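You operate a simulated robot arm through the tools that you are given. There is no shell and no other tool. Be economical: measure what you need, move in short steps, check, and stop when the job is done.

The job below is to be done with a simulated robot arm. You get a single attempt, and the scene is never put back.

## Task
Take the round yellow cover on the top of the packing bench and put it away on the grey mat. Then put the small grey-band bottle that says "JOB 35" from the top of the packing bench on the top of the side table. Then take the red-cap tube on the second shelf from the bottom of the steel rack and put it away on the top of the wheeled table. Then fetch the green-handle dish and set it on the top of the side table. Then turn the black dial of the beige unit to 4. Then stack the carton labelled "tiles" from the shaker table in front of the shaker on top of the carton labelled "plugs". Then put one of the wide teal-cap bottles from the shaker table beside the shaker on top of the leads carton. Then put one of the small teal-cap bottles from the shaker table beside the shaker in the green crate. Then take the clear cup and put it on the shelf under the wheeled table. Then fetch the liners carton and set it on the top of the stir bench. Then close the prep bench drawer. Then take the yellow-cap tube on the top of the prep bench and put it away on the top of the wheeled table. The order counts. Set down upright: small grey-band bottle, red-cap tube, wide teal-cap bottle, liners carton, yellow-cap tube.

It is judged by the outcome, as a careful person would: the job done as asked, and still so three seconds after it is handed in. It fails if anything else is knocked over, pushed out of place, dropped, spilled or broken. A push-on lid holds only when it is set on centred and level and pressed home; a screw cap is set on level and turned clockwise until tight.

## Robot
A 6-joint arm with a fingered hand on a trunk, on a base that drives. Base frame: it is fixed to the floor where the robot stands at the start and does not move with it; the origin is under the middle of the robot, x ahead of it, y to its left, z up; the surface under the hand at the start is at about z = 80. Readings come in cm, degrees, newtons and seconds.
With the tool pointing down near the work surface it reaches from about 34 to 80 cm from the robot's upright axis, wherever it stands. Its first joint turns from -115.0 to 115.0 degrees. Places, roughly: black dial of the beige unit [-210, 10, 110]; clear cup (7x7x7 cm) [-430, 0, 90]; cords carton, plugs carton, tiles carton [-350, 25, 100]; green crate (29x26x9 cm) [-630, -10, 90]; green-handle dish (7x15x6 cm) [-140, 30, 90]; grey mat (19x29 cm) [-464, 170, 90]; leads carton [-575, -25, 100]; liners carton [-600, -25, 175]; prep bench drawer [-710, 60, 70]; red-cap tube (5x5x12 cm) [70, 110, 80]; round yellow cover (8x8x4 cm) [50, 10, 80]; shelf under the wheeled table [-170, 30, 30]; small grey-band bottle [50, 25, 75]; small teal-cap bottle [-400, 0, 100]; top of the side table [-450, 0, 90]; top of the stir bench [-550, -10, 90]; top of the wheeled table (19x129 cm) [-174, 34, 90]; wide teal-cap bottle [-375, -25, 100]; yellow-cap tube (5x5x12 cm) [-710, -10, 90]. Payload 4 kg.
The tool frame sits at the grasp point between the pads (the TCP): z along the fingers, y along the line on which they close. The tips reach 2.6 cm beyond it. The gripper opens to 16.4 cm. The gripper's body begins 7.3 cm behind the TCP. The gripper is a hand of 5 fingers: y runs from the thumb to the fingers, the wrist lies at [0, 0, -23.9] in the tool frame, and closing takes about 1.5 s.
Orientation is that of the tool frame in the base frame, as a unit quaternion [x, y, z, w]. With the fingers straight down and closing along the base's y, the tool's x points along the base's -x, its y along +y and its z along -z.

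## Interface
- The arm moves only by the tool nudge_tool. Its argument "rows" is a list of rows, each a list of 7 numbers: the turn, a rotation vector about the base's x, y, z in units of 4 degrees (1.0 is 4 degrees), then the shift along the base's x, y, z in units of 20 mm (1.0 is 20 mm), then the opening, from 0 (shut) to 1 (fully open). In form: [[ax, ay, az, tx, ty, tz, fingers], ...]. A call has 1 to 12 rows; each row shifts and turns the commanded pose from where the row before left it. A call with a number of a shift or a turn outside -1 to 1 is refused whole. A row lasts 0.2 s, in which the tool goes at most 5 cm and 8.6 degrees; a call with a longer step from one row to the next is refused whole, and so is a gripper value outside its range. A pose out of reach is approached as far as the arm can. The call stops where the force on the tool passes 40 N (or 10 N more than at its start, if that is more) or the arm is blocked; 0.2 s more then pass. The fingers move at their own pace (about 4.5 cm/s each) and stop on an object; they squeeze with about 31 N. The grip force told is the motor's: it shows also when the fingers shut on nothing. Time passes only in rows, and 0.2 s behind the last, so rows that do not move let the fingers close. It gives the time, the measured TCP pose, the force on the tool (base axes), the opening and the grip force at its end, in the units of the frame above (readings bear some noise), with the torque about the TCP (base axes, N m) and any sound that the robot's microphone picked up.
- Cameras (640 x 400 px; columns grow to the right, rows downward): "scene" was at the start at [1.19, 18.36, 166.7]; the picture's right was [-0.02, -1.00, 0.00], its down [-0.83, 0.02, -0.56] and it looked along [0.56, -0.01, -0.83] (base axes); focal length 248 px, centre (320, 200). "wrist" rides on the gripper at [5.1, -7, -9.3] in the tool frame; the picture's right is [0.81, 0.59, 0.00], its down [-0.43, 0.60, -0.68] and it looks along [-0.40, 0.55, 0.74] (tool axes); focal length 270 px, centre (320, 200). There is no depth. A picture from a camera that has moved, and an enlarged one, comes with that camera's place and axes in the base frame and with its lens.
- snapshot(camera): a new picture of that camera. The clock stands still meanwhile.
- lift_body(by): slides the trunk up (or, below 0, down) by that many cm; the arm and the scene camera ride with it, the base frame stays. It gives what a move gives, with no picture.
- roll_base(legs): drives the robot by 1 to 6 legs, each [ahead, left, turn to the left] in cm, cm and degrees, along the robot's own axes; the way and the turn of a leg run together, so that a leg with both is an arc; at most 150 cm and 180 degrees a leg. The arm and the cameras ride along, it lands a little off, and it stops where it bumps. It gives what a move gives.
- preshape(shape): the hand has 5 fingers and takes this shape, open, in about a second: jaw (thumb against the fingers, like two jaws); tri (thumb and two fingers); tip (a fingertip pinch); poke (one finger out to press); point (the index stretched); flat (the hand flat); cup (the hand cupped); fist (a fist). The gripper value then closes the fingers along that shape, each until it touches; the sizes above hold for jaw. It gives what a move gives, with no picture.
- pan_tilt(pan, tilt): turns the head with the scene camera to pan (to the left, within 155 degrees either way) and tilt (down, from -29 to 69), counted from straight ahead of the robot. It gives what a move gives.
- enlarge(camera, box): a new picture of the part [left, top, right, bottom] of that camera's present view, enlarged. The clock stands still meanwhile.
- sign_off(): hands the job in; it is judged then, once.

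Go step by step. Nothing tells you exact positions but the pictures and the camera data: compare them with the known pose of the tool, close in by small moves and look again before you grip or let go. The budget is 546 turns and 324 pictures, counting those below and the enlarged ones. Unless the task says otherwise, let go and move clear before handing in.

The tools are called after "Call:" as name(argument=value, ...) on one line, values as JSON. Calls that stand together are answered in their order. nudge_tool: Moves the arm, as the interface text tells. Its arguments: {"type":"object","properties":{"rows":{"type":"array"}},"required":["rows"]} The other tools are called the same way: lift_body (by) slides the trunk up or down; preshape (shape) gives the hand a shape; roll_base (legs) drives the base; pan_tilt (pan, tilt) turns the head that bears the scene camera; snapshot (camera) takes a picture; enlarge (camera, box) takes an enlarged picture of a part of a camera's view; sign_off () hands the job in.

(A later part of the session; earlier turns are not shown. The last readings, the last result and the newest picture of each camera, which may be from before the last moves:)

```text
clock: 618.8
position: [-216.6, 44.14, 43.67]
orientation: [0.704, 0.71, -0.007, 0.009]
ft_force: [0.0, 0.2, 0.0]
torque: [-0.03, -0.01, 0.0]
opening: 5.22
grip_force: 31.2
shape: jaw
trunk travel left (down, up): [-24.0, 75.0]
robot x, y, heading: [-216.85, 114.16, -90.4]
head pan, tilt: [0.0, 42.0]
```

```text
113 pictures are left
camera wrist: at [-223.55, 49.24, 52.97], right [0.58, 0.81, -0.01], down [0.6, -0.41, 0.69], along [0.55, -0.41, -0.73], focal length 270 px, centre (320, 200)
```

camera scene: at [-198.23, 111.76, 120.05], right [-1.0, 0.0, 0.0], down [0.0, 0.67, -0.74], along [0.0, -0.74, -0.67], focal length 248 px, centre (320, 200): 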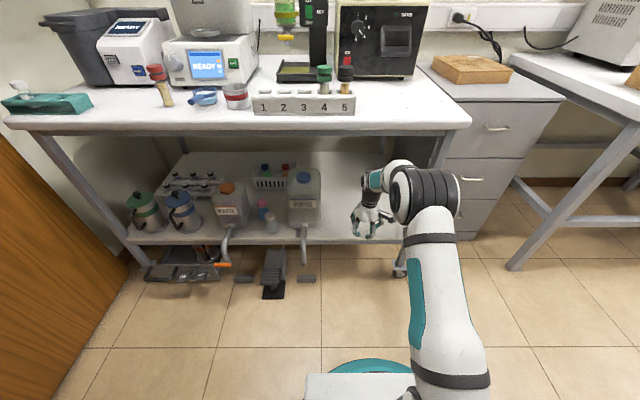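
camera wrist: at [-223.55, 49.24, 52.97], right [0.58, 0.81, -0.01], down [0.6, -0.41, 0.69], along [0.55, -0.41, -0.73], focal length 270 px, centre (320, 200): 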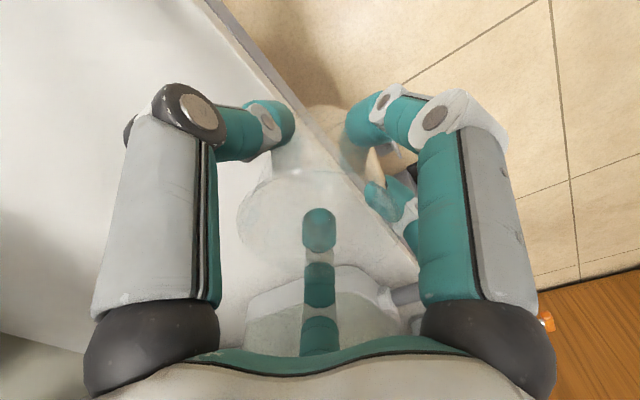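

The arm stays low and clear. I extend the remaining 10 cm.

Call:
nudge_tool(rows=[[0, 0, 0, 0, -1, 0, 0], [0, 0, 0, 0, -1, 0, 0], [0, 0, 0, 0, -1, 0, 0], [0, 0, 0, 0, -1, 0, 0], [0, 0, 0, 0, -1, 0, 0], [0, 0, 0, 0, 0, 0, 0]])

Call:
snapshot(camera="wrist")

Call:
enlarge(camera="scene", box=[300, 110, 480, 260])

```text
clock: 620.2
position: [-216.69, 33.94, 43.69]
orientation: [0.704, 0.71, -0.006, 0.008]
ft_force: [-0.3, -0.5, -0.7]
torque: [-0.01, 0.04, 0.05]
opening: 5.23
grip_force: 31.3
shape: jaw
trunk travel left (down, up): [-24.0, 75.0]
robot x, y, heading: [-216.68, 114.24, -90.4]
head pan, tilt: [0.0, 42.0]
```

```text
112 pictures are left
camera wrist: at [-223.63, 39.16, 52.83], right [0.58, 0.81, -0.01], down [0.6, -0.42, 0.69], along [0.55, -0.41, -0.73], focal length 270 px, centre (320, 200)
```

wrist: 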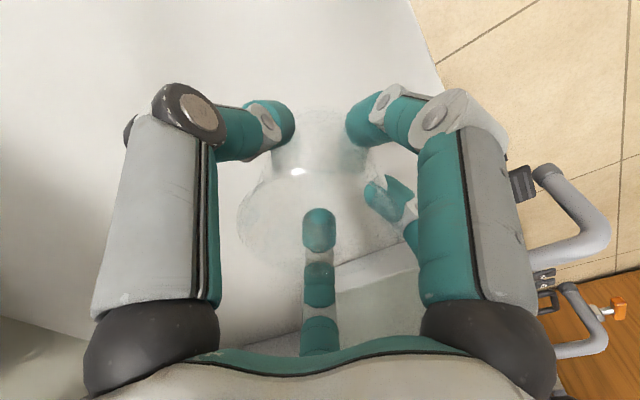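

```text
2.67 times, centred on (390, 185) of scene
camera zoom: at [-198.23, 111.74, 120.05], right [-1.0, 0.0, 0.0], down [0.0, 0.67, -0.74], along [0.0, -0.74, -0.67], focal length 663 px, centre (133, 240)
```

zoom: 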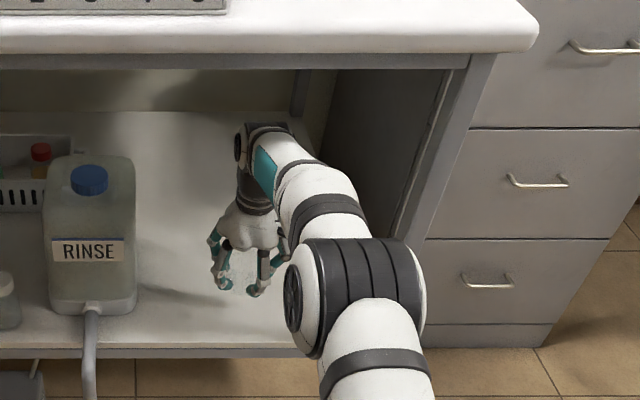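

I lower the cup to the shelf.

Call:
nudge_tool(rows=[[0, 0, 0, 0, 0, -0.8, 0], [0, 0, 0, 0, 0, -0.8, 0], [0, 0, 0, 0, 0, -0.7, 0], [0, 0, 0, 0, 0, -0.4, 0], [0, 0, 0, 0, 0, -0.25, 0], [0, 0, 0, 0, 0, -0.25, 0]])

Call:
snapshot(camera="wrist")

```text
clock: 621.6
position: [-216.74, 33.78, 37.97]
orientation: [0.705, 0.709, -0.009, 0.011]
ft_force: [-0.2, 9.5, 35.4]
torque: [0.39, 0.09, -0.03]
opening: 5.35
grip_force: 30.6
shape: jaw
trunk travel left (down, up): [-24.0, 75.0]
robot x, y, heading: [-216.85, 114.64, -90.3]
head pan, tilt: [0.0, 42.0]
```

```text
110 pictures are left
camera wrist: at [-223.66, 39.09, 47.1], right [0.58, 0.81, -0.02], down [0.6, -0.41, 0.69], along [0.55, -0.41, -0.72], focal length 270 px, centre (320, 200)
```

wrist: 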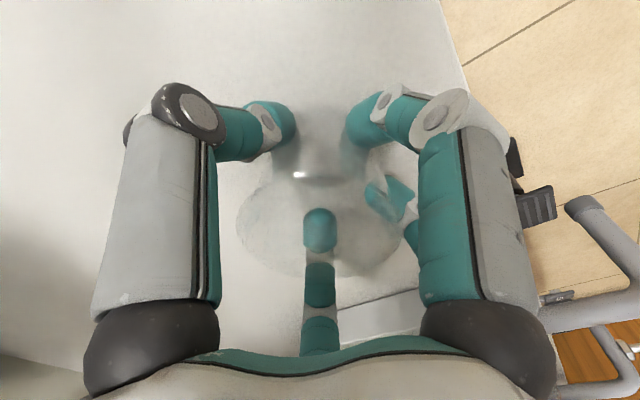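

Contact. I ease up, open slowly.

Call:
nudge_tool(rows=[[0, 0, 0, 0, 0, 0.15, 0], [0, 0, 0, 0, 0, 0, 0.35], [0, 0, 0, 0, 0, 0, 0.4], [0, 0, 0, 0, 0, 0, 0.45], [0, 0, 0, 0, 0, 0, 0.5], [0, 0, 0, 0, 0, 0, 0.56], [0, 0, 0, 0, 0, 0, 0.62], [0, 0, 0, 0, 0, 0, 0.64]])

Call:
snapshot(camera="wrist")

```text
clock: 623.4
position: [-216.7, 34.08, 37.59]
orientation: [0.705, 0.709, -0.006, 0.008]
ft_force: [-0.2, -0.6, 0.4]
torque: [-0.01, -0.01, -0.02]
opening: 10.44
grip_force: 0.0
shape: jaw
trunk travel left (down, up): [-24.0, 75.0]
robot x, y, heading: [-216.84, 114.18, -90.5]
head pan, tilt: [0.0, 42.0]
```

```text
109 pictures are left
camera wrist: at [-223.64, 39.17, 46.7], right [0.58, 0.81, -0.01], down [0.6, -0.42, 0.69], along [0.55, -0.41, -0.73], focal length 270 px, centre (320, 200)
```

wrist: 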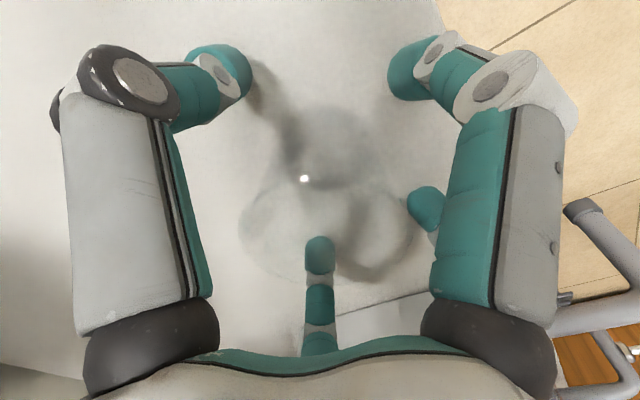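

Cup is standing. I rise 8.5 cm and withdraw.

Call:
nudge_tool(rows=[[0, 0, 0, 0, 0, 0.4, 0.66], [0, 0, 0, 0, 0, 0.6, 0.66], [0, 0, 0, 0, 0, 0.8, 0.66], [0, 0, 0, 0, 0, 0.8, 0.66], [0, 0, 0, 0, 0, 0.8, 0.66], [0, 0, 0, 0, 0, 0.8, 0.66], [0, 0, 0, 0, 0.3, 0.1, 0.66], [0, 0, 0, 0, 0.8, 0, 0.66], [0, 0, 0, 0, 1, 0, 0.66], [0, 0, 0, 0, 1, 0, 0.66], [0, 0, 0, 0, 1, 0, 0.66], [0, 0, 0, 0, 1, 0, 0.66]])

Call:
nudge_tool(rows=[[0, 0, 0, 0, 1, 0, 0.6], [0, 0, 0, 0, 1, 0, 0.6], [0, 0, 0, 0, 1, 0, 0.6], [0, 0, 0, 0, 1, 0, 0.6], [0, 0, 0, 0, 1, 0, 0.6], [0, 0, 0, 0, 1, 0, 0.6], [0, 0, 0, 0, 1, 0, 0.6], [0, 0, 0, 0, 1, 0, 0.6], [0, 0, 0, 0, 1, 0, 0.6], [0, 0, 0, 0, 1, 0, 0.6]])

Call:
enlarge(camera="scene", box=[270, 130, 430, 270])

```text
clock: 626.0
position: [-216.99, 44.33, 46.02]
orientation: [0.704, 0.71, -0.005, 0.008]
ft_force: [0.5, 0.0, -0.7]
torque: [0.01, 0.02, 0.0]
opening: 10.77
grip_force: 0.1
shape: jaw
trunk travel left (down, up): [-24.0, 75.0]
robot x, y, heading: [-217.09, 114.22, -90.3]
head pan, tilt: [0.0, 42.0]
```

```text
clock: 628.2
position: [-216.84, 64.09, 46.23]
orientation: [0.705, 0.71, -0.006, 0.009]
ft_force: [0.7, 0.6, 0.1]
torque: [-0.03, -0.01, 0.03]
opening: 9.89
grip_force: 0.0
shape: jaw
trunk travel left (down, up): [-24.0, 75.0]
robot x, y, heading: [-216.83, 114.68, -90.2]
head pan, tilt: [0.0, 42.0]
```

```text
2.86 times, centred on (350, 200) of scene
camera zoom: at [-198.23, 111.75, 120.05], right [-1.0, 0.0, 0.0], down [0.0, 0.67, -0.74], along [0.0, -0.74, -0.67], focal length 710 px, centre (234, 200)
```

zoom: 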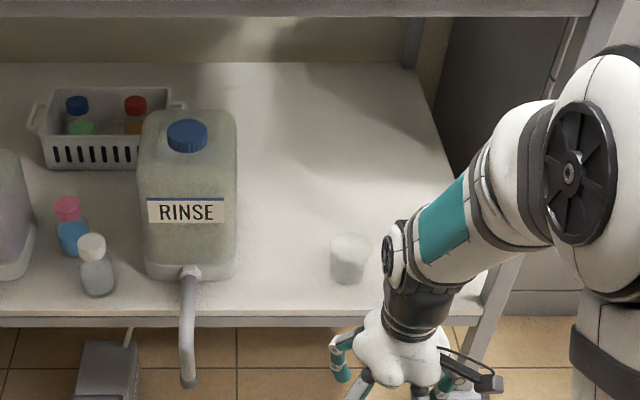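

The cup is on the lower shelf. Next the liners carton sits on the wall shelf between two others with narrow gaps; I check the "tip" shape for a narrow pinch.

Call:
lift_body(by=40)

Call:
preshape(shape="tip")

Call:
snapshot(camera="wrist")

Call:
enlarge(camera="scene", box=[300, 130, 480, 290])

```text
clock: 632.0
position: [-216.79, 64.3, 86.26]
orientation: [0.705, 0.709, -0.005, 0.007]
ft_force: [0.6, -0.3, 0.1]
torque: [0.0, 0.01, 0.01]
opening: 9.89
grip_force: 0.1
shape: jaw
trunk travel left (down, up): [-64.0, 35.0]
robot x, y, heading: [-216.67, 114.31, -90.2]
head pan, tilt: [0.0, 42.0]
```

```text
clock: 632.9
position: [-216.84, 64.26, 86.23]
orientation: [0.704, 0.71, -0.005, 0.008]
ft_force: [0.0, 1.1, -0.4]
torque: [0.03, 0.0, -0.02]
opening: 16.38
grip_force: 0.1
shape: tip
trunk travel left (down, up): [-64.0, 35.0]
robot x, y, heading: [-216.67, 113.89, -90.3]
head pan, tilt: [0.0, 42.0]
```

```text
107 pictures are left
camera wrist: at [-223.73, 69.4, 95.36], right [0.58, 0.81, -0.01], down [0.6, -0.42, 0.69], along [0.55, -0.41, -0.73], focal length 270 px, centre (320, 200)
```

wrist: 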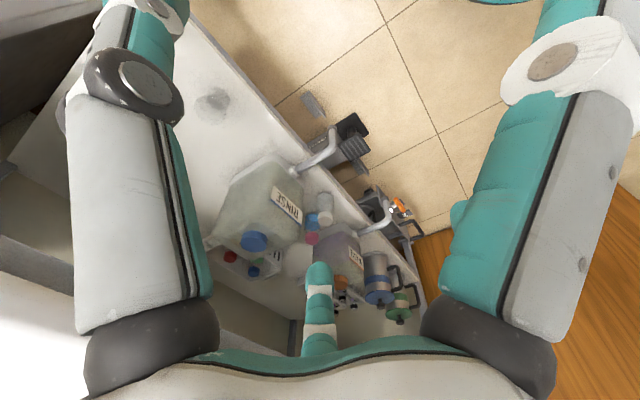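

```text
2.50 times, centred on (390, 210) of scene
camera zoom: at [-198.23, 111.76, 160.05], right [-1.0, 0.0, 0.0], down [0.0, 0.67, -0.74], along [0.0, -0.74, -0.67], focal length 621 px, centre (145, 175)
```

zoom: 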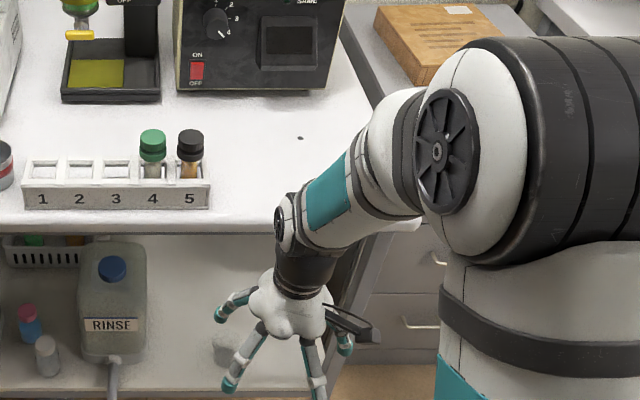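

The other shapes only change which fingers close. I'll use tri, come in with a ~20° tilt, with thumb and two fingers in the side gaps. First raise the trunk and drive to the stir bench.

Call:
preshape(shape="tri")

Call:
lift_body(by=34)

Call:
roll_base(legs=[[8, 0, 0], [0, -120, 0], [0, -120, 0], [0, -125, 0]])

Call:
pan_tilt(pan=0, tilt=20)

Call:
enlarge(camera="scene", box=[220, 80, 440, 240])

```text
clock: 633.8
position: [-216.84, 64.38, 86.29]
orientation: [0.704, 0.71, -0.006, 0.008]
ft_force: [0.9, 0.2, 0.3]
torque: [-0.02, 0.02, -0.01]
opening: 16.39
grip_force: 0.0
shape: tri
trunk travel left (down, up): [-64.0, 35.0]
robot x, y, heading: [-217.07, 114.23, -90.0]
head pan, tilt: [0.0, 42.0]
```

```text
clock: 637.1
position: [-216.71, 64.29, 120.1]
orientation: [0.704, 0.71, -0.005, 0.007]
ft_force: [0.7, -0.4, 0.2]
torque: [0.0, -0.01, -0.01]
opening: 16.4
grip_force: 0.1
shape: tri
trunk travel left (down, up): [-98.0, 1.0]
robot x, y, heading: [-216.78, 114.17, -90.2]
head pan, tilt: [0.0, 42.0]
```

```text
clock: 655.5
position: [-582.25, 51.2, 120.17]
orientation: [0.697, 0.717, -0.005, 0.008]
ft_force: [0.6, -0.9, -0.5]
torque: [-0.01, 0.02, -0.03]
opening: 16.42
grip_force: 0.1
shape: tri
trunk travel left (down, up): [-98.0, 1.0]
robot x, y, heading: [-583.57, 101.0, -89.0]
head pan, tilt: [0.0, 42.0]
```

```text
clock: 656.4
position: [-582.33, 51.1, 120.32]
orientation: [0.697, 0.717, -0.006, 0.008]
ft_force: [0.2, -0.7, -0.1]
torque: [-0.02, 0.0, 0.03]
opening: 16.41
grip_force: 0.0
shape: tri
trunk travel left (down, up): [-98.0, 1.0]
robot x, y, heading: [-583.53, 101.02, -88.8]
head pan, tilt: [0.0, 20.0]
```

```text
2.50 times, centred on (330, 160) of scene
camera zoom: at [-564.66, 98.03, 197.48], right [-1.0, -0.02, 0.0], down [-0.01, 0.34, -0.94], along [0.02, -0.94, -0.34], focal length 621 px, centre (295, 300)
```

zoom: 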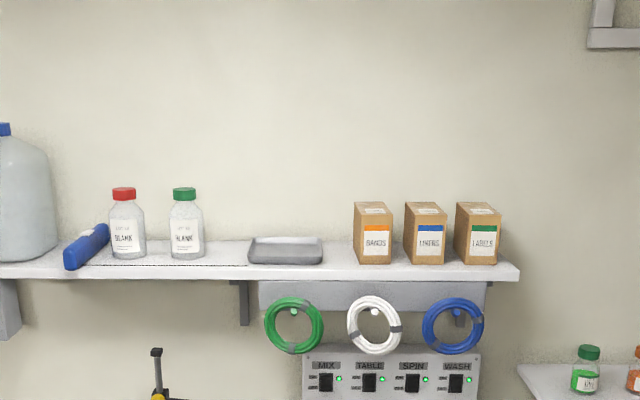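

Call:
enlarge(camera="scene", box=[335, 150, 415, 200])

```text
8.00 times, centred on (375, 175) of scene
camera zoom: at [-564.66, 98.03, 197.48], right [-1.0, -0.02, 0.0], down [-0.01, 0.34, -0.94], along [0.02, -0.94, -0.34], focal length 1988 px, centre (-120, 400)
```

zoom: 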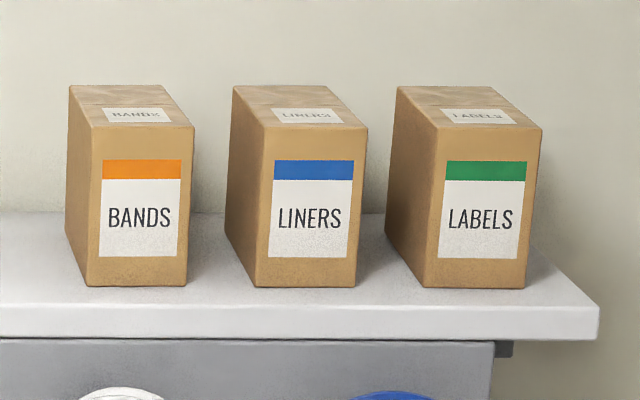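

Gaps between cartons are ~4.2 cm and LINERS is 6.2 cm wide, centre x≈-588.3, y -19..-31.5, z 162.5–172.6. I raise the hand, tilt 25°, and partly close tri so all fingers fit the gaps.

Call:
nudge_tool(rows=[[0, 0, 0, 0, 0, 1, 0.57], [0, 0, 0, 0, 0, 1, 0.57], [0, 0, 0, 0, 0, 1, 0.57], [0, 0, 0, 0, 0, 1, 0.57], [0, 0, 0, 0, 0, 1, 0.57], [0, 0, 0, 0, 0, 1, 0.57], [0, 0, 0, 0, 0, 1, 0.57], [0, 0, 0, 0, 0, 1, 0.57], [0, 0, 0, 0, 0, 1, 0.57], [0, 0, 0, 0, 0, 1, 0.57], [0, 0, 0, 0, 0, 1, 0.57], [0, 0, 0, 0, 0, 1, 0.57]])

Call:
nudge_tool(rows=[[-1, 0, 0, 0, 0, 1, 0.57], [-1, 0, 0, 0, 0, 1, 0.57], [-1, 0, 0, 0, 0, 1, 0.57], [-1, 0, 0, 0, 0, 1, 0.57], [-1, 0, 0, 0, 0, 1, 0.57], [-1, 0, 0, 0, 0, 1, 0.57], [-0.25, 0, 0, 0, 0, 1, 0.57], [0, 0, 0, 0, 0, 1, 0.57], [0, 0, 0, 0, 0, 1, 0.57], [0, 0, 0, 0, 0, 1, 0.57], [0, 0, 0, 0, 0, 1, 0.57], [0, 0, 0, 0, 0, 1, 0.57]])

Call:
roll_base(legs=[[0, 0, -1.2], [50, 0, 0]])

Call:
snapshot(camera="scene")

Call:
snapshot(camera="wrist")

```text
clock: 659.0
position: [-582.25, 51.26, 144.14]
orientation: [0.697, 0.717, -0.006, 0.009]
ft_force: [0.6, 0.0, 0.1]
torque: [0.01, -0.01, -0.01]
opening: 9.42
grip_force: 0.0
shape: tri
trunk travel left (down, up): [-98.0, 1.0]
robot x, y, heading: [-583.17, 100.49, -89.3]
head pan, tilt: [0.0, 20.0]
```

```text
clock: 661.6
position: [-582.29, 51.1, 168.14]
orientation: [0.679, 0.699, -0.16, 0.158]
ft_force: [0.4, 0.2, -0.7]
torque: [-0.03, 0.0, 0.0]
opening: 9.38
grip_force: 0.0
shape: tri
trunk travel left (down, up): [-98.0, 1.0]
robot x, y, heading: [-583.26, 101.15, -89.1]
head pan, tilt: [0.0, 20.0]
```

```text
clock: 664.9
position: [-584.04, 0.32, 168.26]
orientation: [0.689, 0.689, -0.163, 0.156]
ft_force: [-0.2, -0.5, 0.2]
torque: [0.03, 0.0, 0.0]
opening: 9.37
grip_force: 0.1
shape: tri
trunk travel left (down, up): [-98.0, 1.0]
robot x, y, heading: [-583.75, 50.16, -90.6]
head pan, tilt: [0.0, 20.0]
```

```text
103 pictures are left
camera scene: at [-565.07, 46.58, 197.49], right [-1.0, 0.01, 0.0], down [0.0, 0.34, -0.94], along [-0.01, -0.94, -0.34], focal length 248 px, centre (320, 200)
```

scene: 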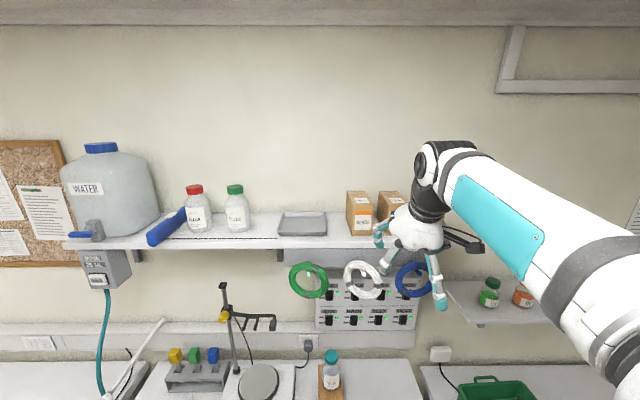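

```text
102 pictures are left
camera wrist: at [-590.91, 8.82, 174.26], right [0.59, 0.73, -0.36], down [0.6, -0.09, 0.79], along [0.54, -0.68, -0.49], focal length 270 px, centre (320, 200)
```

wrist: 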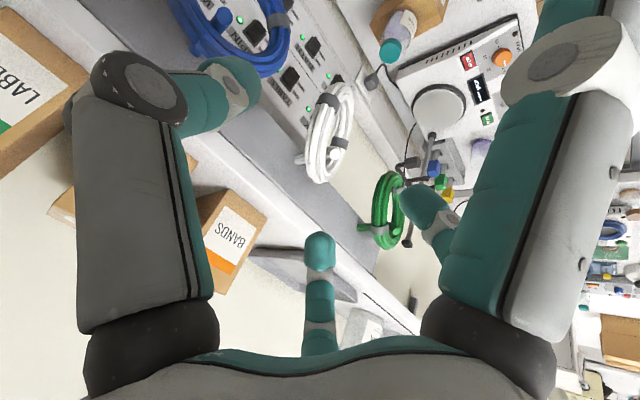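

Call:
nudge_tool(rows=[[0, 0, 0, -0.85, 0.2, 0.5, 0.57], [0, 0, 0, -0.85, 0.2, 0.5, 0.57], [0, 0, 0, -0.8, 0.2, 0.4, 0.57], [0, 0, 0, 0, 0, 0, 0.57]])

Call:
roll_base(legs=[[8.5, 0, 0.6]])

Call:
pan_tilt(pan=-15, tilt=22)

Call:
enlarge(camera="scene", box=[250, 110, 430, 230])

Call:
snapshot(camera="wrist")

```text
clock: 665.9
position: [-589.12, 1.48, 170.81]
orientation: [0.689, 0.689, -0.163, 0.157]
ft_force: [0.8, -0.3, 0.8]
torque: [-0.01, -0.03, -0.02]
opening: 9.41
grip_force: 0.1
shape: tri
trunk travel left (down, up): [-98.0, 1.0]
robot x, y, heading: [-584.03, 50.38, -90.3]
head pan, tilt: [0.0, 20.0]
```

```text
clock: 667.0
position: [-588.54, -7.3, 170.75]
orientation: [0.685, 0.693, -0.161, 0.157]
ft_force: [-0.5, 0.0, 0.0]
torque: [0.03, 0.03, 0.01]
opening: 9.42
grip_force: 0.1
shape: tri
trunk travel left (down, up): [-98.0, 1.0]
robot x, y, heading: [-583.76, 41.6, -89.8]
head pan, tilt: [0.0, 20.0]
```

```text
clock: 667.8
position: [-588.6, -7.2, 170.97]
orientation: [0.685, 0.693, -0.162, 0.157]
ft_force: [0.4, 0.6, 0.2]
torque: [0.0, -0.01, 0.01]
opening: 9.39
grip_force: 0.1
shape: tri
trunk travel left (down, up): [-98.0, 1.0]
robot x, y, heading: [-583.24, 41.62, -90.1]
head pan, tilt: [-15.0, 22.0]
```

```text
3.33 times, centred on (340, 170) of scene
camera zoom: at [-567.47, 38.63, 197.16], right [-0.97, 0.26, 0.0], down [0.1, 0.36, -0.93], along [-0.24, -0.9, -0.37], focal length 828 px, centre (253, 300)
```

zoom: 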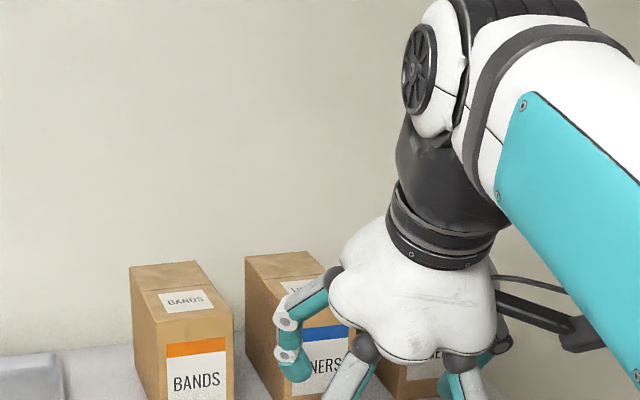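

```text
100 pictures are left
camera wrist: at [-595.56, 1.37, 177.01], right [0.58, 0.73, -0.36], down [0.6, -0.08, 0.79], along [0.55, -0.68, -0.49], focal length 270 px, centre (320, 200)
```

wrist: 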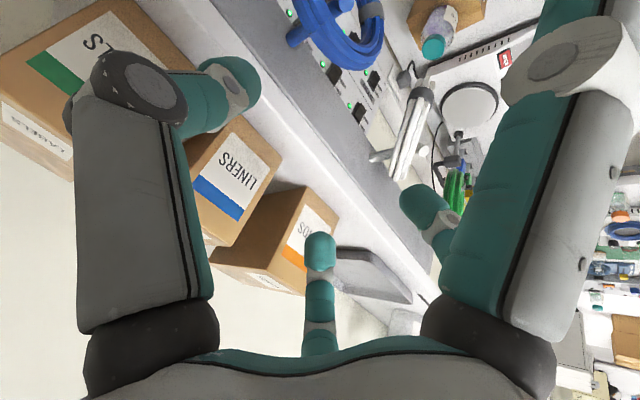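

Alignment: LINERS centre x≈-588.6. I shift slightly, narrow the opening to 8.7 and slide in halfway.

Call:
nudge_tool(rows=[[0, 0, 0, -0.15, 0, 0, 0.53], [0, 0, 0, 0, -0.8, 0, 0.53], [0, 0, 0, 0, -0.8, 0, 0.53], [0, 0, 0, 0, -0.8, 0, 0.53], [0, 0, 0, 0, -0.8, 0, 0.53], [0, 0, 0, 0, -0.8, 0, 0.53], [0, 0, 0, 0, 0, 0, 0.53]])

Call:
snapshot(camera="wrist")

Call:
enlarge(camera="scene", box=[270, 140, 410, 240])

```text
clock: 669.4
position: [-589.05, -15.22, 170.78]
orientation: [0.685, 0.693, -0.162, 0.157]
ft_force: [0.5, -1.0, 0.2]
torque: [0.01, -0.02, -0.03]
opening: 8.76
grip_force: 0.1
shape: tri
trunk travel left (down, up): [-98.0, 1.0]
robot x, y, heading: [-583.61, 41.65, -90.0]
head pan, tilt: [-15.0, 22.0]
```

```text
99 pictures are left
camera wrist: at [-595.83, -6.63, 176.98], right [0.58, 0.73, -0.36], down [0.6, -0.08, 0.79], along [0.55, -0.68, -0.49], focal length 270 px, centre (320, 200)
```

wrist: 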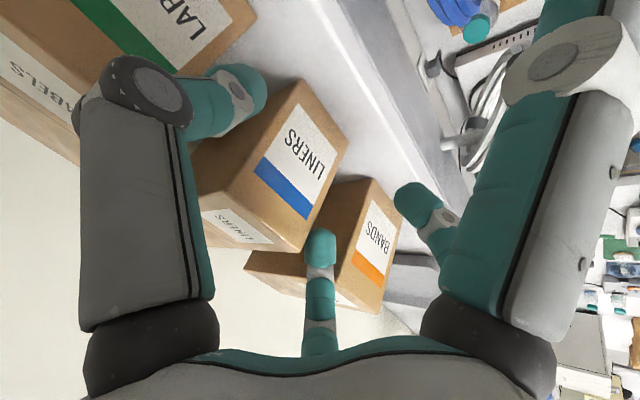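

```text
4.00 times, centred on (340, 190) of scene
camera zoom: at [-567.47, 38.63, 197.16], right [-0.97, 0.26, 0.0], down [0.1, 0.36, -0.93], along [-0.24, -0.9, -0.37], focal length 994 px, centre (240, 240)
```

zoom: 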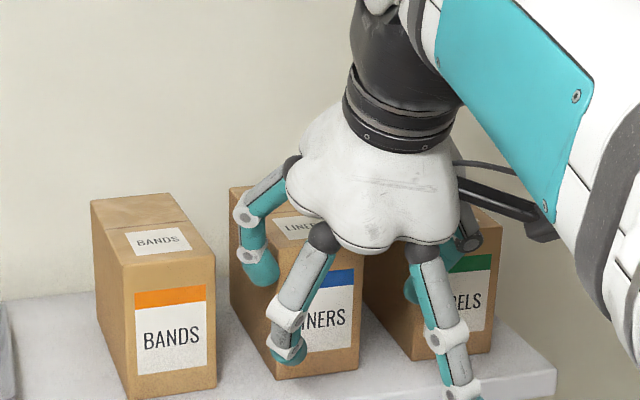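

Geometry matches; the fingers are in the gaps. I slide in the remaining distance.

Call:
nudge_tool(rows=[[0, 0, 0, 0, -0.7, 0, 0.53], [0, 0, 0, 0, -0.7, 0, 0.53], [0, 0, 0, 0, -0.7, 0, 0.53], [0, 0, 0, 0, -0.7, 0, 0.53], [0, 0, 0, 0, -0.7, 0, 0.53], [0, 0, 0, 0, -0.7, 0, 0.53], [0, 0, 0, 0, 0, 0, 0.53]])

Call:
snapshot(camera="wrist")

Call:
enlarge(camera="scene", box=[270, 140, 410, 240])

```text
clock: 671.0
position: [-588.95, -23.53, 170.88]
orientation: [0.685, 0.693, -0.162, 0.158]
ft_force: [-0.7, 0.8, -0.9]
torque: [-0.02, -0.02, -0.05]
opening: 8.7
grip_force: 0.1
shape: tri
trunk travel left (down, up): [-98.0, 1.0]
robot x, y, heading: [-583.83, 41.51, -89.8]
head pan, tilt: [-15.0, 22.0]
```

```text
97 pictures are left
camera wrist: at [-595.83, -14.98, 177.02], right [0.58, 0.73, -0.36], down [0.6, -0.08, 0.79], along [0.55, -0.68, -0.49], focal length 270 px, centre (320, 200)
```

wrist: 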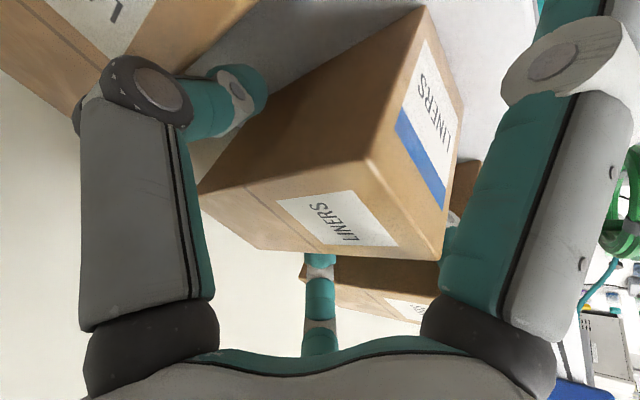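

```text
4.00 times, centred on (340, 190) of scene
camera zoom: at [-567.48, 38.64, 197.16], right [-0.97, 0.26, 0.0], down [0.1, 0.36, -0.93], along [-0.24, -0.9, -0.37], focal length 994 px, centre (240, 240)
```

zoom: 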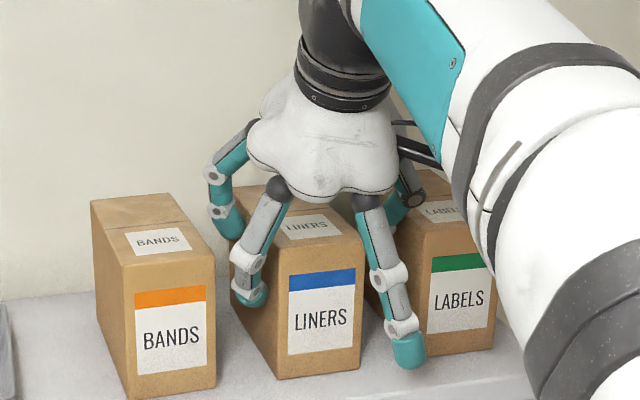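

Thumb and fingers straddle LINERS cleanly. I close.

Call:
nudge_tool(rows=[[0, 0, 0, 0, -0.4, 0, 0.53], [0, 0, 0, 0, 0, 0, 0.46], [0, 0, 0, 0, 0, 0, 0.4], [0, 0, 0, 0, 0, 0, 0.34], [0, 0, 0, 0, 0, 0, 0.28], [0, 0, 0, 0, 0, 0, 0.2], [0, 0, 0, 0, 0, 0, 0.1], [0, 0, 0, 0, 0, 0, 0], [0, 0, 0, 0, 0, 0, 0]])

Call:
enlarge(camera="scene", box=[270, 140, 410, 240])

```text
clock: 673.0
position: [-588.98, -24.42, 170.88]
orientation: [0.685, 0.693, -0.162, 0.158]
ft_force: [-0.3, -0.1, 0.1]
torque: [0.0, -0.01, 0.03]
opening: 6.26
grip_force: 30.9
shape: tri
trunk travel left (down, up): [-98.0, 1.0]
robot x, y, heading: [-583.49, 41.64, -89.9]
head pan, tilt: [-15.0, 22.0]
```

```text
4.00 times, centred on (340, 190) of scene
camera zoom: at [-567.48, 38.54, 197.16], right [-0.97, 0.26, 0.0], down [0.1, 0.36, -0.93], along [-0.24, -0.9, -0.37], focal length 994 px, centre (240, 240)
```

zoom: 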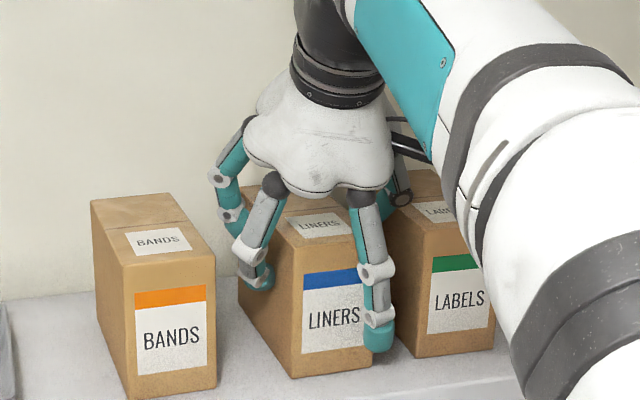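

Gripped at 6.26. I lift with the trunk (1 cm) then draw it out while rising slightly.

Call:
lift_body(by=1)

Call:
nudge_tool(rows=[[0, 0, 0, 0, 0.1, 0.3, 0], [0, 0, 0, 0, 0.3, 0.3, 0], [0, 0, 0, 0, 0.6, 0.2, 0], [0, 0, 0, 0, 0.8, 0, 0], [0, 0, 0, 0, 0.8, 0, 0], [0, 0, 0, 0, 0.8, 0, 0], [0, 0, 0, 0, 0.8, 0, 0], [0, 0, 0, 0, 0.8, 0, 0], [0, 0, 0, 0, 0.8, 0, 0]])

Call:
enlarge(camera="scene", box=[250, 130, 430, 260])

Call:
snapshot(camera="wrist")

```text
clock: 673.6
position: [-588.98, -24.34, 171.81]
orientation: [0.685, 0.693, -0.162, 0.157]
ft_force: [-0.7, -0.1, -0.8]
torque: [0.03, -0.01, 0.0]
opening: 6.28
grip_force: 30.4
shape: tri
trunk travel left (down, up): [-99.0, 0.0]
robot x, y, heading: [-583.83, 41.6, -90.0]
head pan, tilt: [-15.0, 22.0]
```

```text
clock: 675.6
position: [-588.91, -12.57, 173.6]
orientation: [0.684, 0.693, -0.163, 0.157]
ft_force: [0.3, -0.1, -0.3]
torque: [0.03, 0.01, -0.02]
opening: 6.26
grip_force: 31.3
shape: tri
trunk travel left (down, up): [-99.0, 0.0]
robot x, y, heading: [-583.87, 41.98, -90.0]
head pan, tilt: [-15.0, 22.0]
```

```text
3.08 times, centred on (340, 195) of scene
camera zoom: at [-567.47, 38.7, 198.16], right [-0.97, 0.26, 0.0], down [0.1, 0.36, -0.93], along [-0.24, -0.9, -0.37], focal length 765 px, centre (258, 215)
```

zoom: 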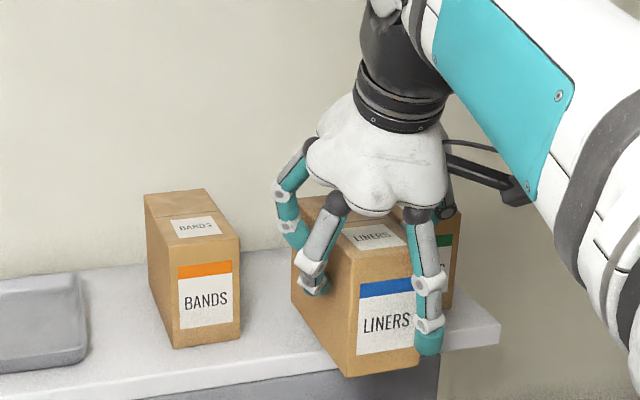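

```text
93 pictures are left
camera wrist: at [-595.87, -3.98, 179.76], right [0.58, 0.73, -0.36], down [0.6, -0.08, 0.79], along [0.55, -0.68, -0.49], focal length 270 px, centre (320, 200)
```

wrist: 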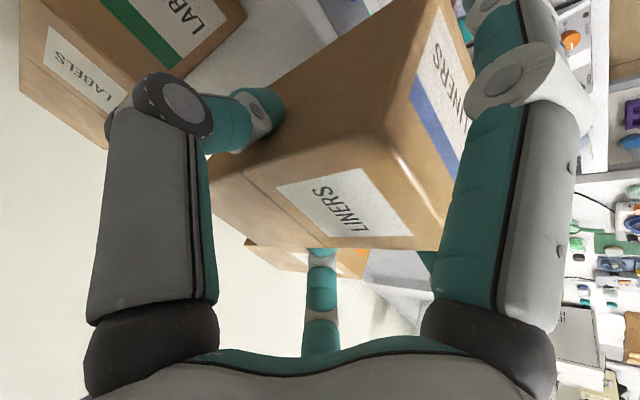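

LINERS came out level and the neighbours stayed put. I back off, lower the trunk, and bring it to the bench top right of the leads carton.

Call:
roll_base(legs=[[-17, 0, 0]])

Call:
lift_body(by=-30)

Call:
nudge_tool(rows=[[0, 0, 0, 0.1, 0, -1, 0], [0, 0, 0, 0.1, 0, -1, 0], [0, 0, 0, 0.1, 0, -1, 0], [0, 0, 0, 0.1, 0, -1, 0], [0, 0, 0, 0.1, 0, -1, 0], [0, 0, 0, 0.1, 0, -1, 0], [0, 0, 0, 0.1, 0, -1, 0], [0, 0, 0, 0.1, 0, -1, 0], [0, 0, 0, 0.1, 0, -1, 0], [0, 0, 0, 0.1, 0, -1, 0], [0, 0, 0, 0.1, 0, -1, 0], [0, 0, 0, 0.1, 0, -1, 0]])

Call:
pan_tilt(pan=0, tilt=50)

Call:
snapshot(camera="scene")

```text
clock: 677.0
position: [-589.15, 4.61, 173.53]
orientation: [0.685, 0.692, -0.162, 0.157]
ft_force: [0.0, -0.2, -1.3]
torque: [-0.03, -0.04, 0.03]
opening: 6.27
grip_force: 30.9
shape: tri
trunk travel left (down, up): [-99.0, 0.0]
robot x, y, heading: [-583.56, 58.76, -90.2]
head pan, tilt: [-15.0, 22.0]
```

```text
clock: 680.0
position: [-589.07, 4.66, 143.55]
orientation: [0.685, 0.692, -0.162, 0.157]
ft_force: [-0.1, -0.1, -1.1]
torque: [0.04, 0.04, 0.01]
opening: 6.25
grip_force: 31.1
shape: tri
trunk travel left (down, up): [-69.0, 30.0]
robot x, y, heading: [-583.55, 58.74, -90.4]
head pan, tilt: [-15.0, 22.0]
```

```text
clock: 682.6
position: [-586.8, 4.52, 119.58]
orientation: [0.686, 0.692, -0.162, 0.157]
ft_force: [-0.2, -0.2, -0.5]
torque: [-0.02, -0.04, 0.04]
opening: 6.27
grip_force: 31.3
shape: tri
trunk travel left (down, up): [-69.0, 30.0]
robot x, y, heading: [-583.73, 58.75, -89.9]
head pan, tilt: [-15.0, 22.0]
```

```text
clock: 683.6
position: [-586.77, 4.51, 119.45]
orientation: [0.685, 0.692, -0.162, 0.158]
ft_force: [0.2, 0.0, -1.6]
torque: [-0.02, 0.02, -0.03]
opening: 6.28
grip_force: 30.9
shape: tri
trunk travel left (down, up): [-69.0, 30.0]
robot x, y, heading: [-583.49, 58.63, -90.1]
head pan, tilt: [0.0, 50.0]
```

```text
92 pictures are left
camera scene: at [-565.08, 56.96, 163.93], right [-1.0, 0.0, 0.0], down [0.0, 0.77, -0.64], along [0.0, -0.64, -0.77], focal length 248 px, centre (320, 200)
```

scene: 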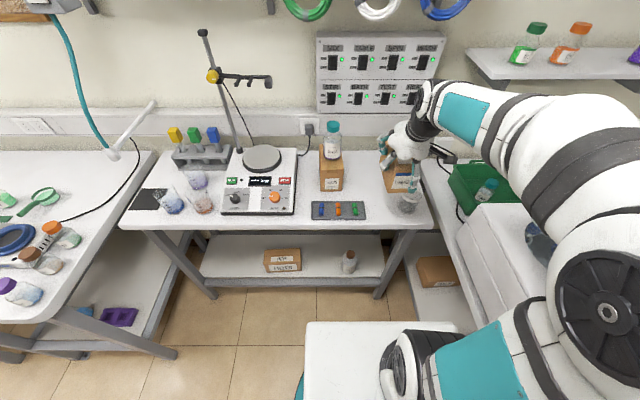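

Call:
nudge_tool(rows=[[0, 0, 0, 0, -1, -0.2, 0], [0, 0, 0, 0, -1, -0.2, 0], [0, 0, 0, 0, -1, -0.2, 0], [0, 0, 0, 0, -1, -0.2, 0], [0, 0, 0, 0, -1, -0.2, 0], [0, 0, 0, 0, -1, -0.2, 0], [0, 0, 0, 0, -1, -0.2, 0], [0, 0, 0, 0, -1, -0.2, 0], [0, 0, 0, 0, -1, -0.2, 0], [0, 0, 0, 0, -0.8, -0.2, 0]])

Call:
enlarge(camera="scene", box=[300, 90, 460, 240])

Call:
snapshot(camera="wrist")

```text
clock: 685.8
position: [-586.6, -15.26, 115.42]
orientation: [0.686, 0.692, -0.163, 0.157]
ft_force: [1.3, -0.7, -0.7]
torque: [0.01, -0.03, 0.0]
opening: 6.26
grip_force: 31.2
shape: tri
trunk travel left (down, up): [-69.0, 30.0]
robot x, y, heading: [-583.64, 58.98, -90.3]
head pan, tilt: [0.0, 50.0]
```

```text
2.67 times, centred on (380, 165) of scene
camera zoom: at [-565.07, 56.89, 163.93], right [-1.0, 0.0, 0.0], down [0.0, 0.77, -0.64], along [0.0, -0.64, -0.77], focal length 663 px, centre (160, 293)
```

zoom: 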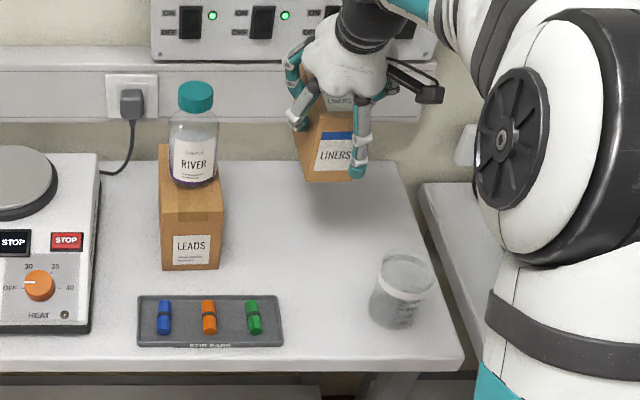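

```text
90 pictures are left
camera wrist: at [-593.51, -6.67, 121.7], right [0.58, 0.73, -0.36], down [0.6, -0.09, 0.79], along [0.55, -0.68, -0.49], focal length 270 px, centre (320, 200)
```

wrist: 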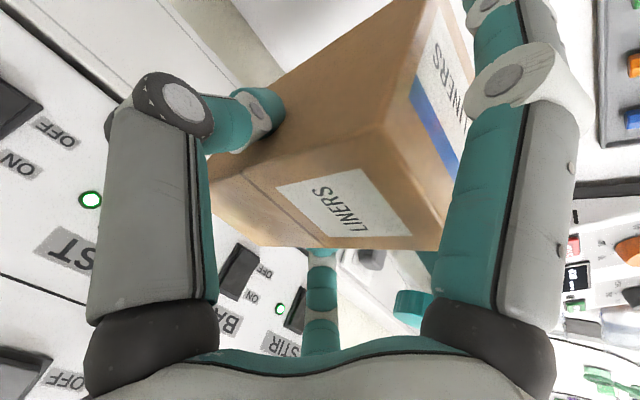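

Call:
nudge_tool(rows=[[0, 0, 0, 0, 0.1, -1, 0], [0, 0, 0, 0, 0.1, -1, 0], [0, 0, 0, 0, 0.1, -1, 0], [0, 0, 0, 0, 0.1, -1, 0], [0, 0, 0, 0, 0, -1, 0], [0, 0, 0, 0, 0, -1, 0], [0, 0, 0, 0, 0, -1, 0], [0, 0, 0, 0, 0, -0.3, 0], [0, 0, 0, 0, 0, -0.15, 0], [0, 0, 0, 0, 0, 0, 0]])

Call:
enlarge(camera="scene", box=[310, 120, 450, 240])

```text
clock: 688.0
position: [-586.76, -14.29, 100.62]
orientation: [0.686, 0.691, -0.162, 0.157]
ft_force: [0.1, 0.2, -1.1]
torque: [0.0, 0.0, -0.03]
opening: 6.28
grip_force: 30.4
shape: tri
trunk travel left (down, up): [-69.0, 30.0]
robot x, y, heading: [-583.78, 58.68, -89.9]
head pan, tilt: [0.0, 50.0]
```

```text
3.33 times, centred on (380, 180) of scene
camera zoom: at [-565.07, 56.95, 163.93], right [-1.0, 0.0, 0.0], down [0.0, 0.77, -0.64], along [0.0, -0.64, -0.77], focal length 828 px, centre (120, 267)
```

zoom: 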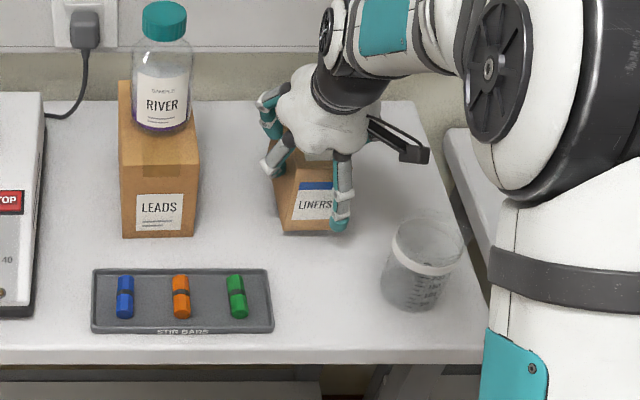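

Call:
nudge_tool(rows=[[0, 0, 0, 0, 0, -0.3, 0], [0, 0, 0, 0, 0, -0.2, 0], [0, 0, 0, 0, 0, -0.15, 0], [0, 0, 0, 0, 0, -0.15, 0], [0, 0, 0, 0, 0, 0, 0]])

```text
clock: 689.2
position: [-586.72, -14.27, 99.03]
orientation: [0.685, 0.693, -0.162, 0.157]
ft_force: [-0.2, 0.4, -1.4]
torque: [0.02, 0.02, 0.0]
opening: 6.26
grip_force: 31.0
shape: tri
trunk travel left (down, up): [-69.0, 30.0]
robot x, y, heading: [-583.38, 58.98, -90.5]
head pan, tilt: [0.0, 50.0]
```

Call:
nudge_tool(rows=[[0, 0, 0, 0, 0, -0.15, 0], [0, 0, 0, 0, 0, -0.15, 0], [0, 0, 0, 0, 0, -0.1, 0], [0, 0, 0, 0, 0, 0, 0]])

```text
clock: 690.2
position: [-586.73, -14.28, 98.51]
orientation: [0.685, 0.692, -0.164, 0.159]
ft_force: [-1.9, 0.3, 23.8]
torque: [-0.2, 0.36, 0.16]
opening: 6.32
grip_force: 31.5
shape: tri
trunk travel left (down, up): [-69.0, 30.0]
robot x, y, heading: [-583.77, 59.27, -90.1]
head pan, tilt: [0.0, 50.0]
```

Contact (24 N). I ease up and open slowly, then look.

Call:
nudge_tool(rows=[[0, 0, 0, 0, 0, 0.12, 0], [0, 0, 0, 0, 0, 0, 0.42], [0, 0, 0, 0, 0, 0, 0.46], [0, 0, 0, 0, 0, 0, 0.5], [0, 0, 0, 0, 0, 0, 0.55], [0, 0, 0, 0, 0, 0, 0.6], [0, 0, 0, 0, 0, 0, 0.62]])

Call:
enlarge(camera="scene", box=[310, 120, 450, 240])

Call:
snapshot(camera="wrist")

```text
clock: 691.8
position: [-586.69, -14.33, 98.48]
orientation: [0.685, 0.692, -0.163, 0.157]
ft_force: [0.1, 0.5, -0.1]
torque: [0.02, -0.03, -0.01]
opening: 10.11
grip_force: 0.1
shape: tri
trunk travel left (down, up): [-69.0, 30.0]
robot x, y, heading: [-583.48, 58.83, -90.2]
head pan, tilt: [0.0, 50.0]
```

```text
3.33 times, centred on (380, 180) of scene
camera zoom: at [-565.07, 56.97, 163.93], right [-1.0, 0.0, 0.0], down [0.0, 0.77, -0.64], along [0.0, -0.64, -0.77], focal length 828 px, centre (120, 267)
```

zoom: 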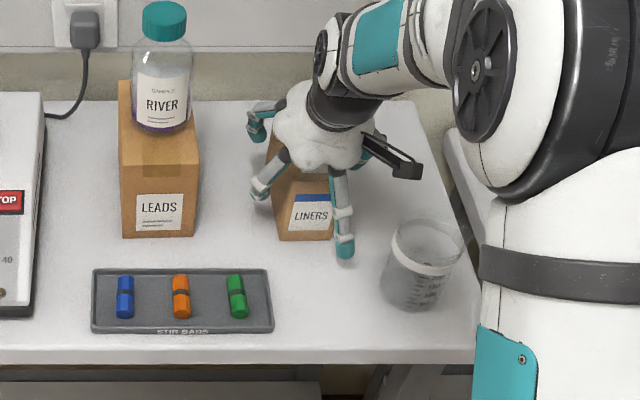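

```text
87 pictures are left
camera wrist: at [-593.56, -5.73, 104.62], right [0.58, 0.73, -0.36], down [0.6, -0.09, 0.79], along [0.55, -0.68, -0.49], focal length 270 px, centre (320, 200)
```

wrist: 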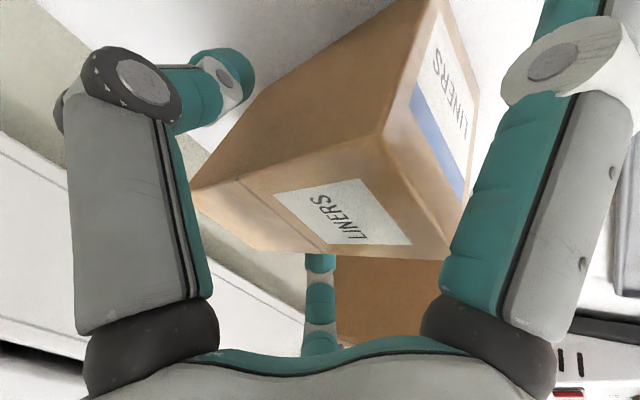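

Free on all sides. I withdraw along the tool axis.

Call:
nudge_tool(rows=[[0, 0, 0, 0, 0.1, 0.3, 0.62], [0, 0, 0, 0, 0.2, 0.5, 0.62], [0, 0, 0, 0, 0.35, 0.8, 0.62], [0, 0, 0, 0, 0.4, 0.9, 0.62], [0, 0, 0, 0, 0.4, 0.9, 0.62], [0, 0, 0, 0, 0.4, 0.9, 0.62], [0, 0, 0, 0, 0.4, 0.9, 0.62], [0, 0, 0, 0, 0.4, 0.9, 0.62], [0, 0, 0, 0, 0.8, 0.5, 0.62], [0, 0, 0, 0, 1, 0.2, 0.62], [0, 0, 0, 0, 1, 0, 0.62], [0, 0, 0, 0, 1, 0, 0.62]])

Call:
enlarge(camera="scene", box=[310, 120, 450, 240])

```text
clock: 694.4
position: [-586.86, -1.22, 112.28]
orientation: [0.686, 0.692, -0.162, 0.158]
ft_force: [-0.5, 0.6, -0.3]
torque: [-0.05, -0.01, 0.0]
opening: 10.11
grip_force: 0.1
shape: tri
trunk travel left (down, up): [-69.0, 30.0]
robot x, y, heading: [-583.71, 58.89, -90.1]
head pan, tilt: [0.0, 50.0]
```

```text
3.33 times, centred on (380, 180) of scene
camera zoom: at [-565.07, 57.04, 163.93], right [-1.0, 0.0, 0.0], down [0.0, 0.77, -0.64], along [0.0, -0.64, -0.77], focal length 828 px, centre (120, 267)
```

zoom: 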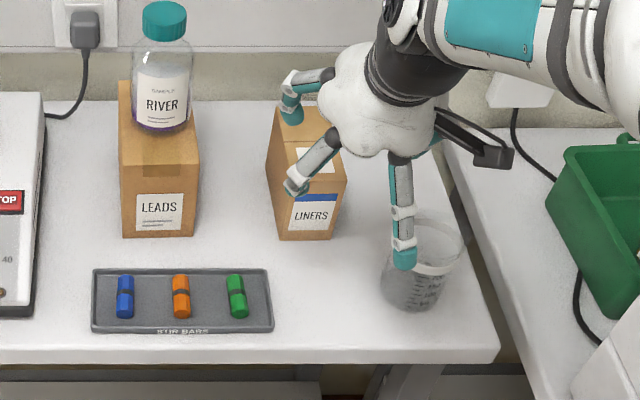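

LINERS stands upright on the stir bench. Next the drawer: I raise and level the hand, back off, and drive toward x≈-700 for a look.

Call:
nudge_tool(rows=[[0, 0, 0, 0, 0, 1, 0.6], [0, 0, 0, 0, 0, 1, 0.6], [0, 0, 0, 0, 0, 1, 0.6], [0, 0, 0, 0, 0, 1, 0.6], [0.9, 0, 0, 0, 0.8, 0.5, 0.6], [0.9, 0, 0, 0, 0.8, 0, 0.6], [0.9, 0, 0, 0, 0.8, 0, 0.6], [0.9, 0, 0, 0, 0.8, 0, 0.6], [0.9, 0, 0, 0, 0.8, 0, 0.6], [0.9, 0, 0, 0, 0.8, 0, 0.6], [0.85, 0, 0, 0, 0.8, 0, 0.6]])

Call:
roll_base(legs=[[-56, 0, 0], [0, -50, 0]])

Call:
pan_tilt(pan=-25, tilt=45)

Call:
snapshot(camera="scene")

```text
clock: 696.8
position: [-586.88, 9.99, 121.09]
orientation: [0.703, 0.711, -0.007, 0.005]
ft_force: [-0.4, 0.6, 0.1]
torque: [0.01, 0.02, 0.0]
opening: 9.9
grip_force: 0.0
shape: tri
trunk travel left (down, up): [-69.0, 30.0]
robot x, y, heading: [-583.83, 58.53, -90.0]
head pan, tilt: [0.0, 50.0]
```

```text
clock: 702.5
position: [-635.28, 65.98, 121.04]
orientation: [0.704, 0.711, -0.009, 0.005]
ft_force: [-0.9, -0.5, 0.7]
torque: [0.02, 0.03, 0.0]
opening: 9.91
grip_force: 0.0
shape: tri
trunk travel left (down, up): [-69.0, 30.0]
robot x, y, heading: [-632.11, 114.57, -90.0]
head pan, tilt: [0.0, 50.0]
```

```text
clock: 703.3
position: [-635.29, 65.91, 121.07]
orientation: [0.703, 0.711, -0.008, 0.005]
ft_force: [0.3, -0.2, -0.4]
torque: [-0.01, 0.0, 0.01]
opening: 9.9
grip_force: 0.0
shape: tri
trunk travel left (down, up): [-69.0, 30.0]
robot x, y, heading: [-632.29, 114.81, -90.0]
head pan, tilt: [-25.0, 45.0]
```

```text
85 pictures are left
camera scene: at [-616.87, 113.36, 164.62], right [-0.91, 0.42, 0.0], down [0.3, 0.64, -0.71], along [-0.3, -0.64, -0.71], focal length 248 px, centre (320, 200)
```

scene: 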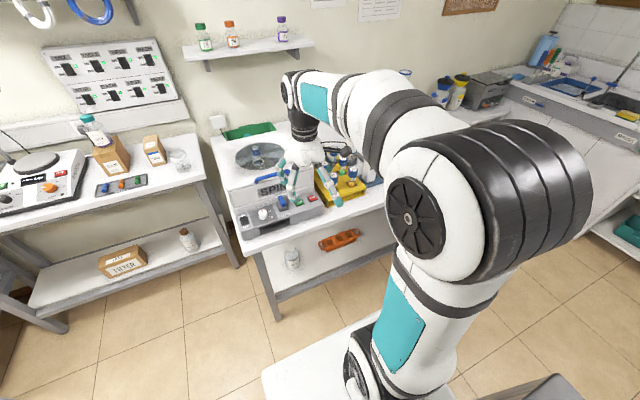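

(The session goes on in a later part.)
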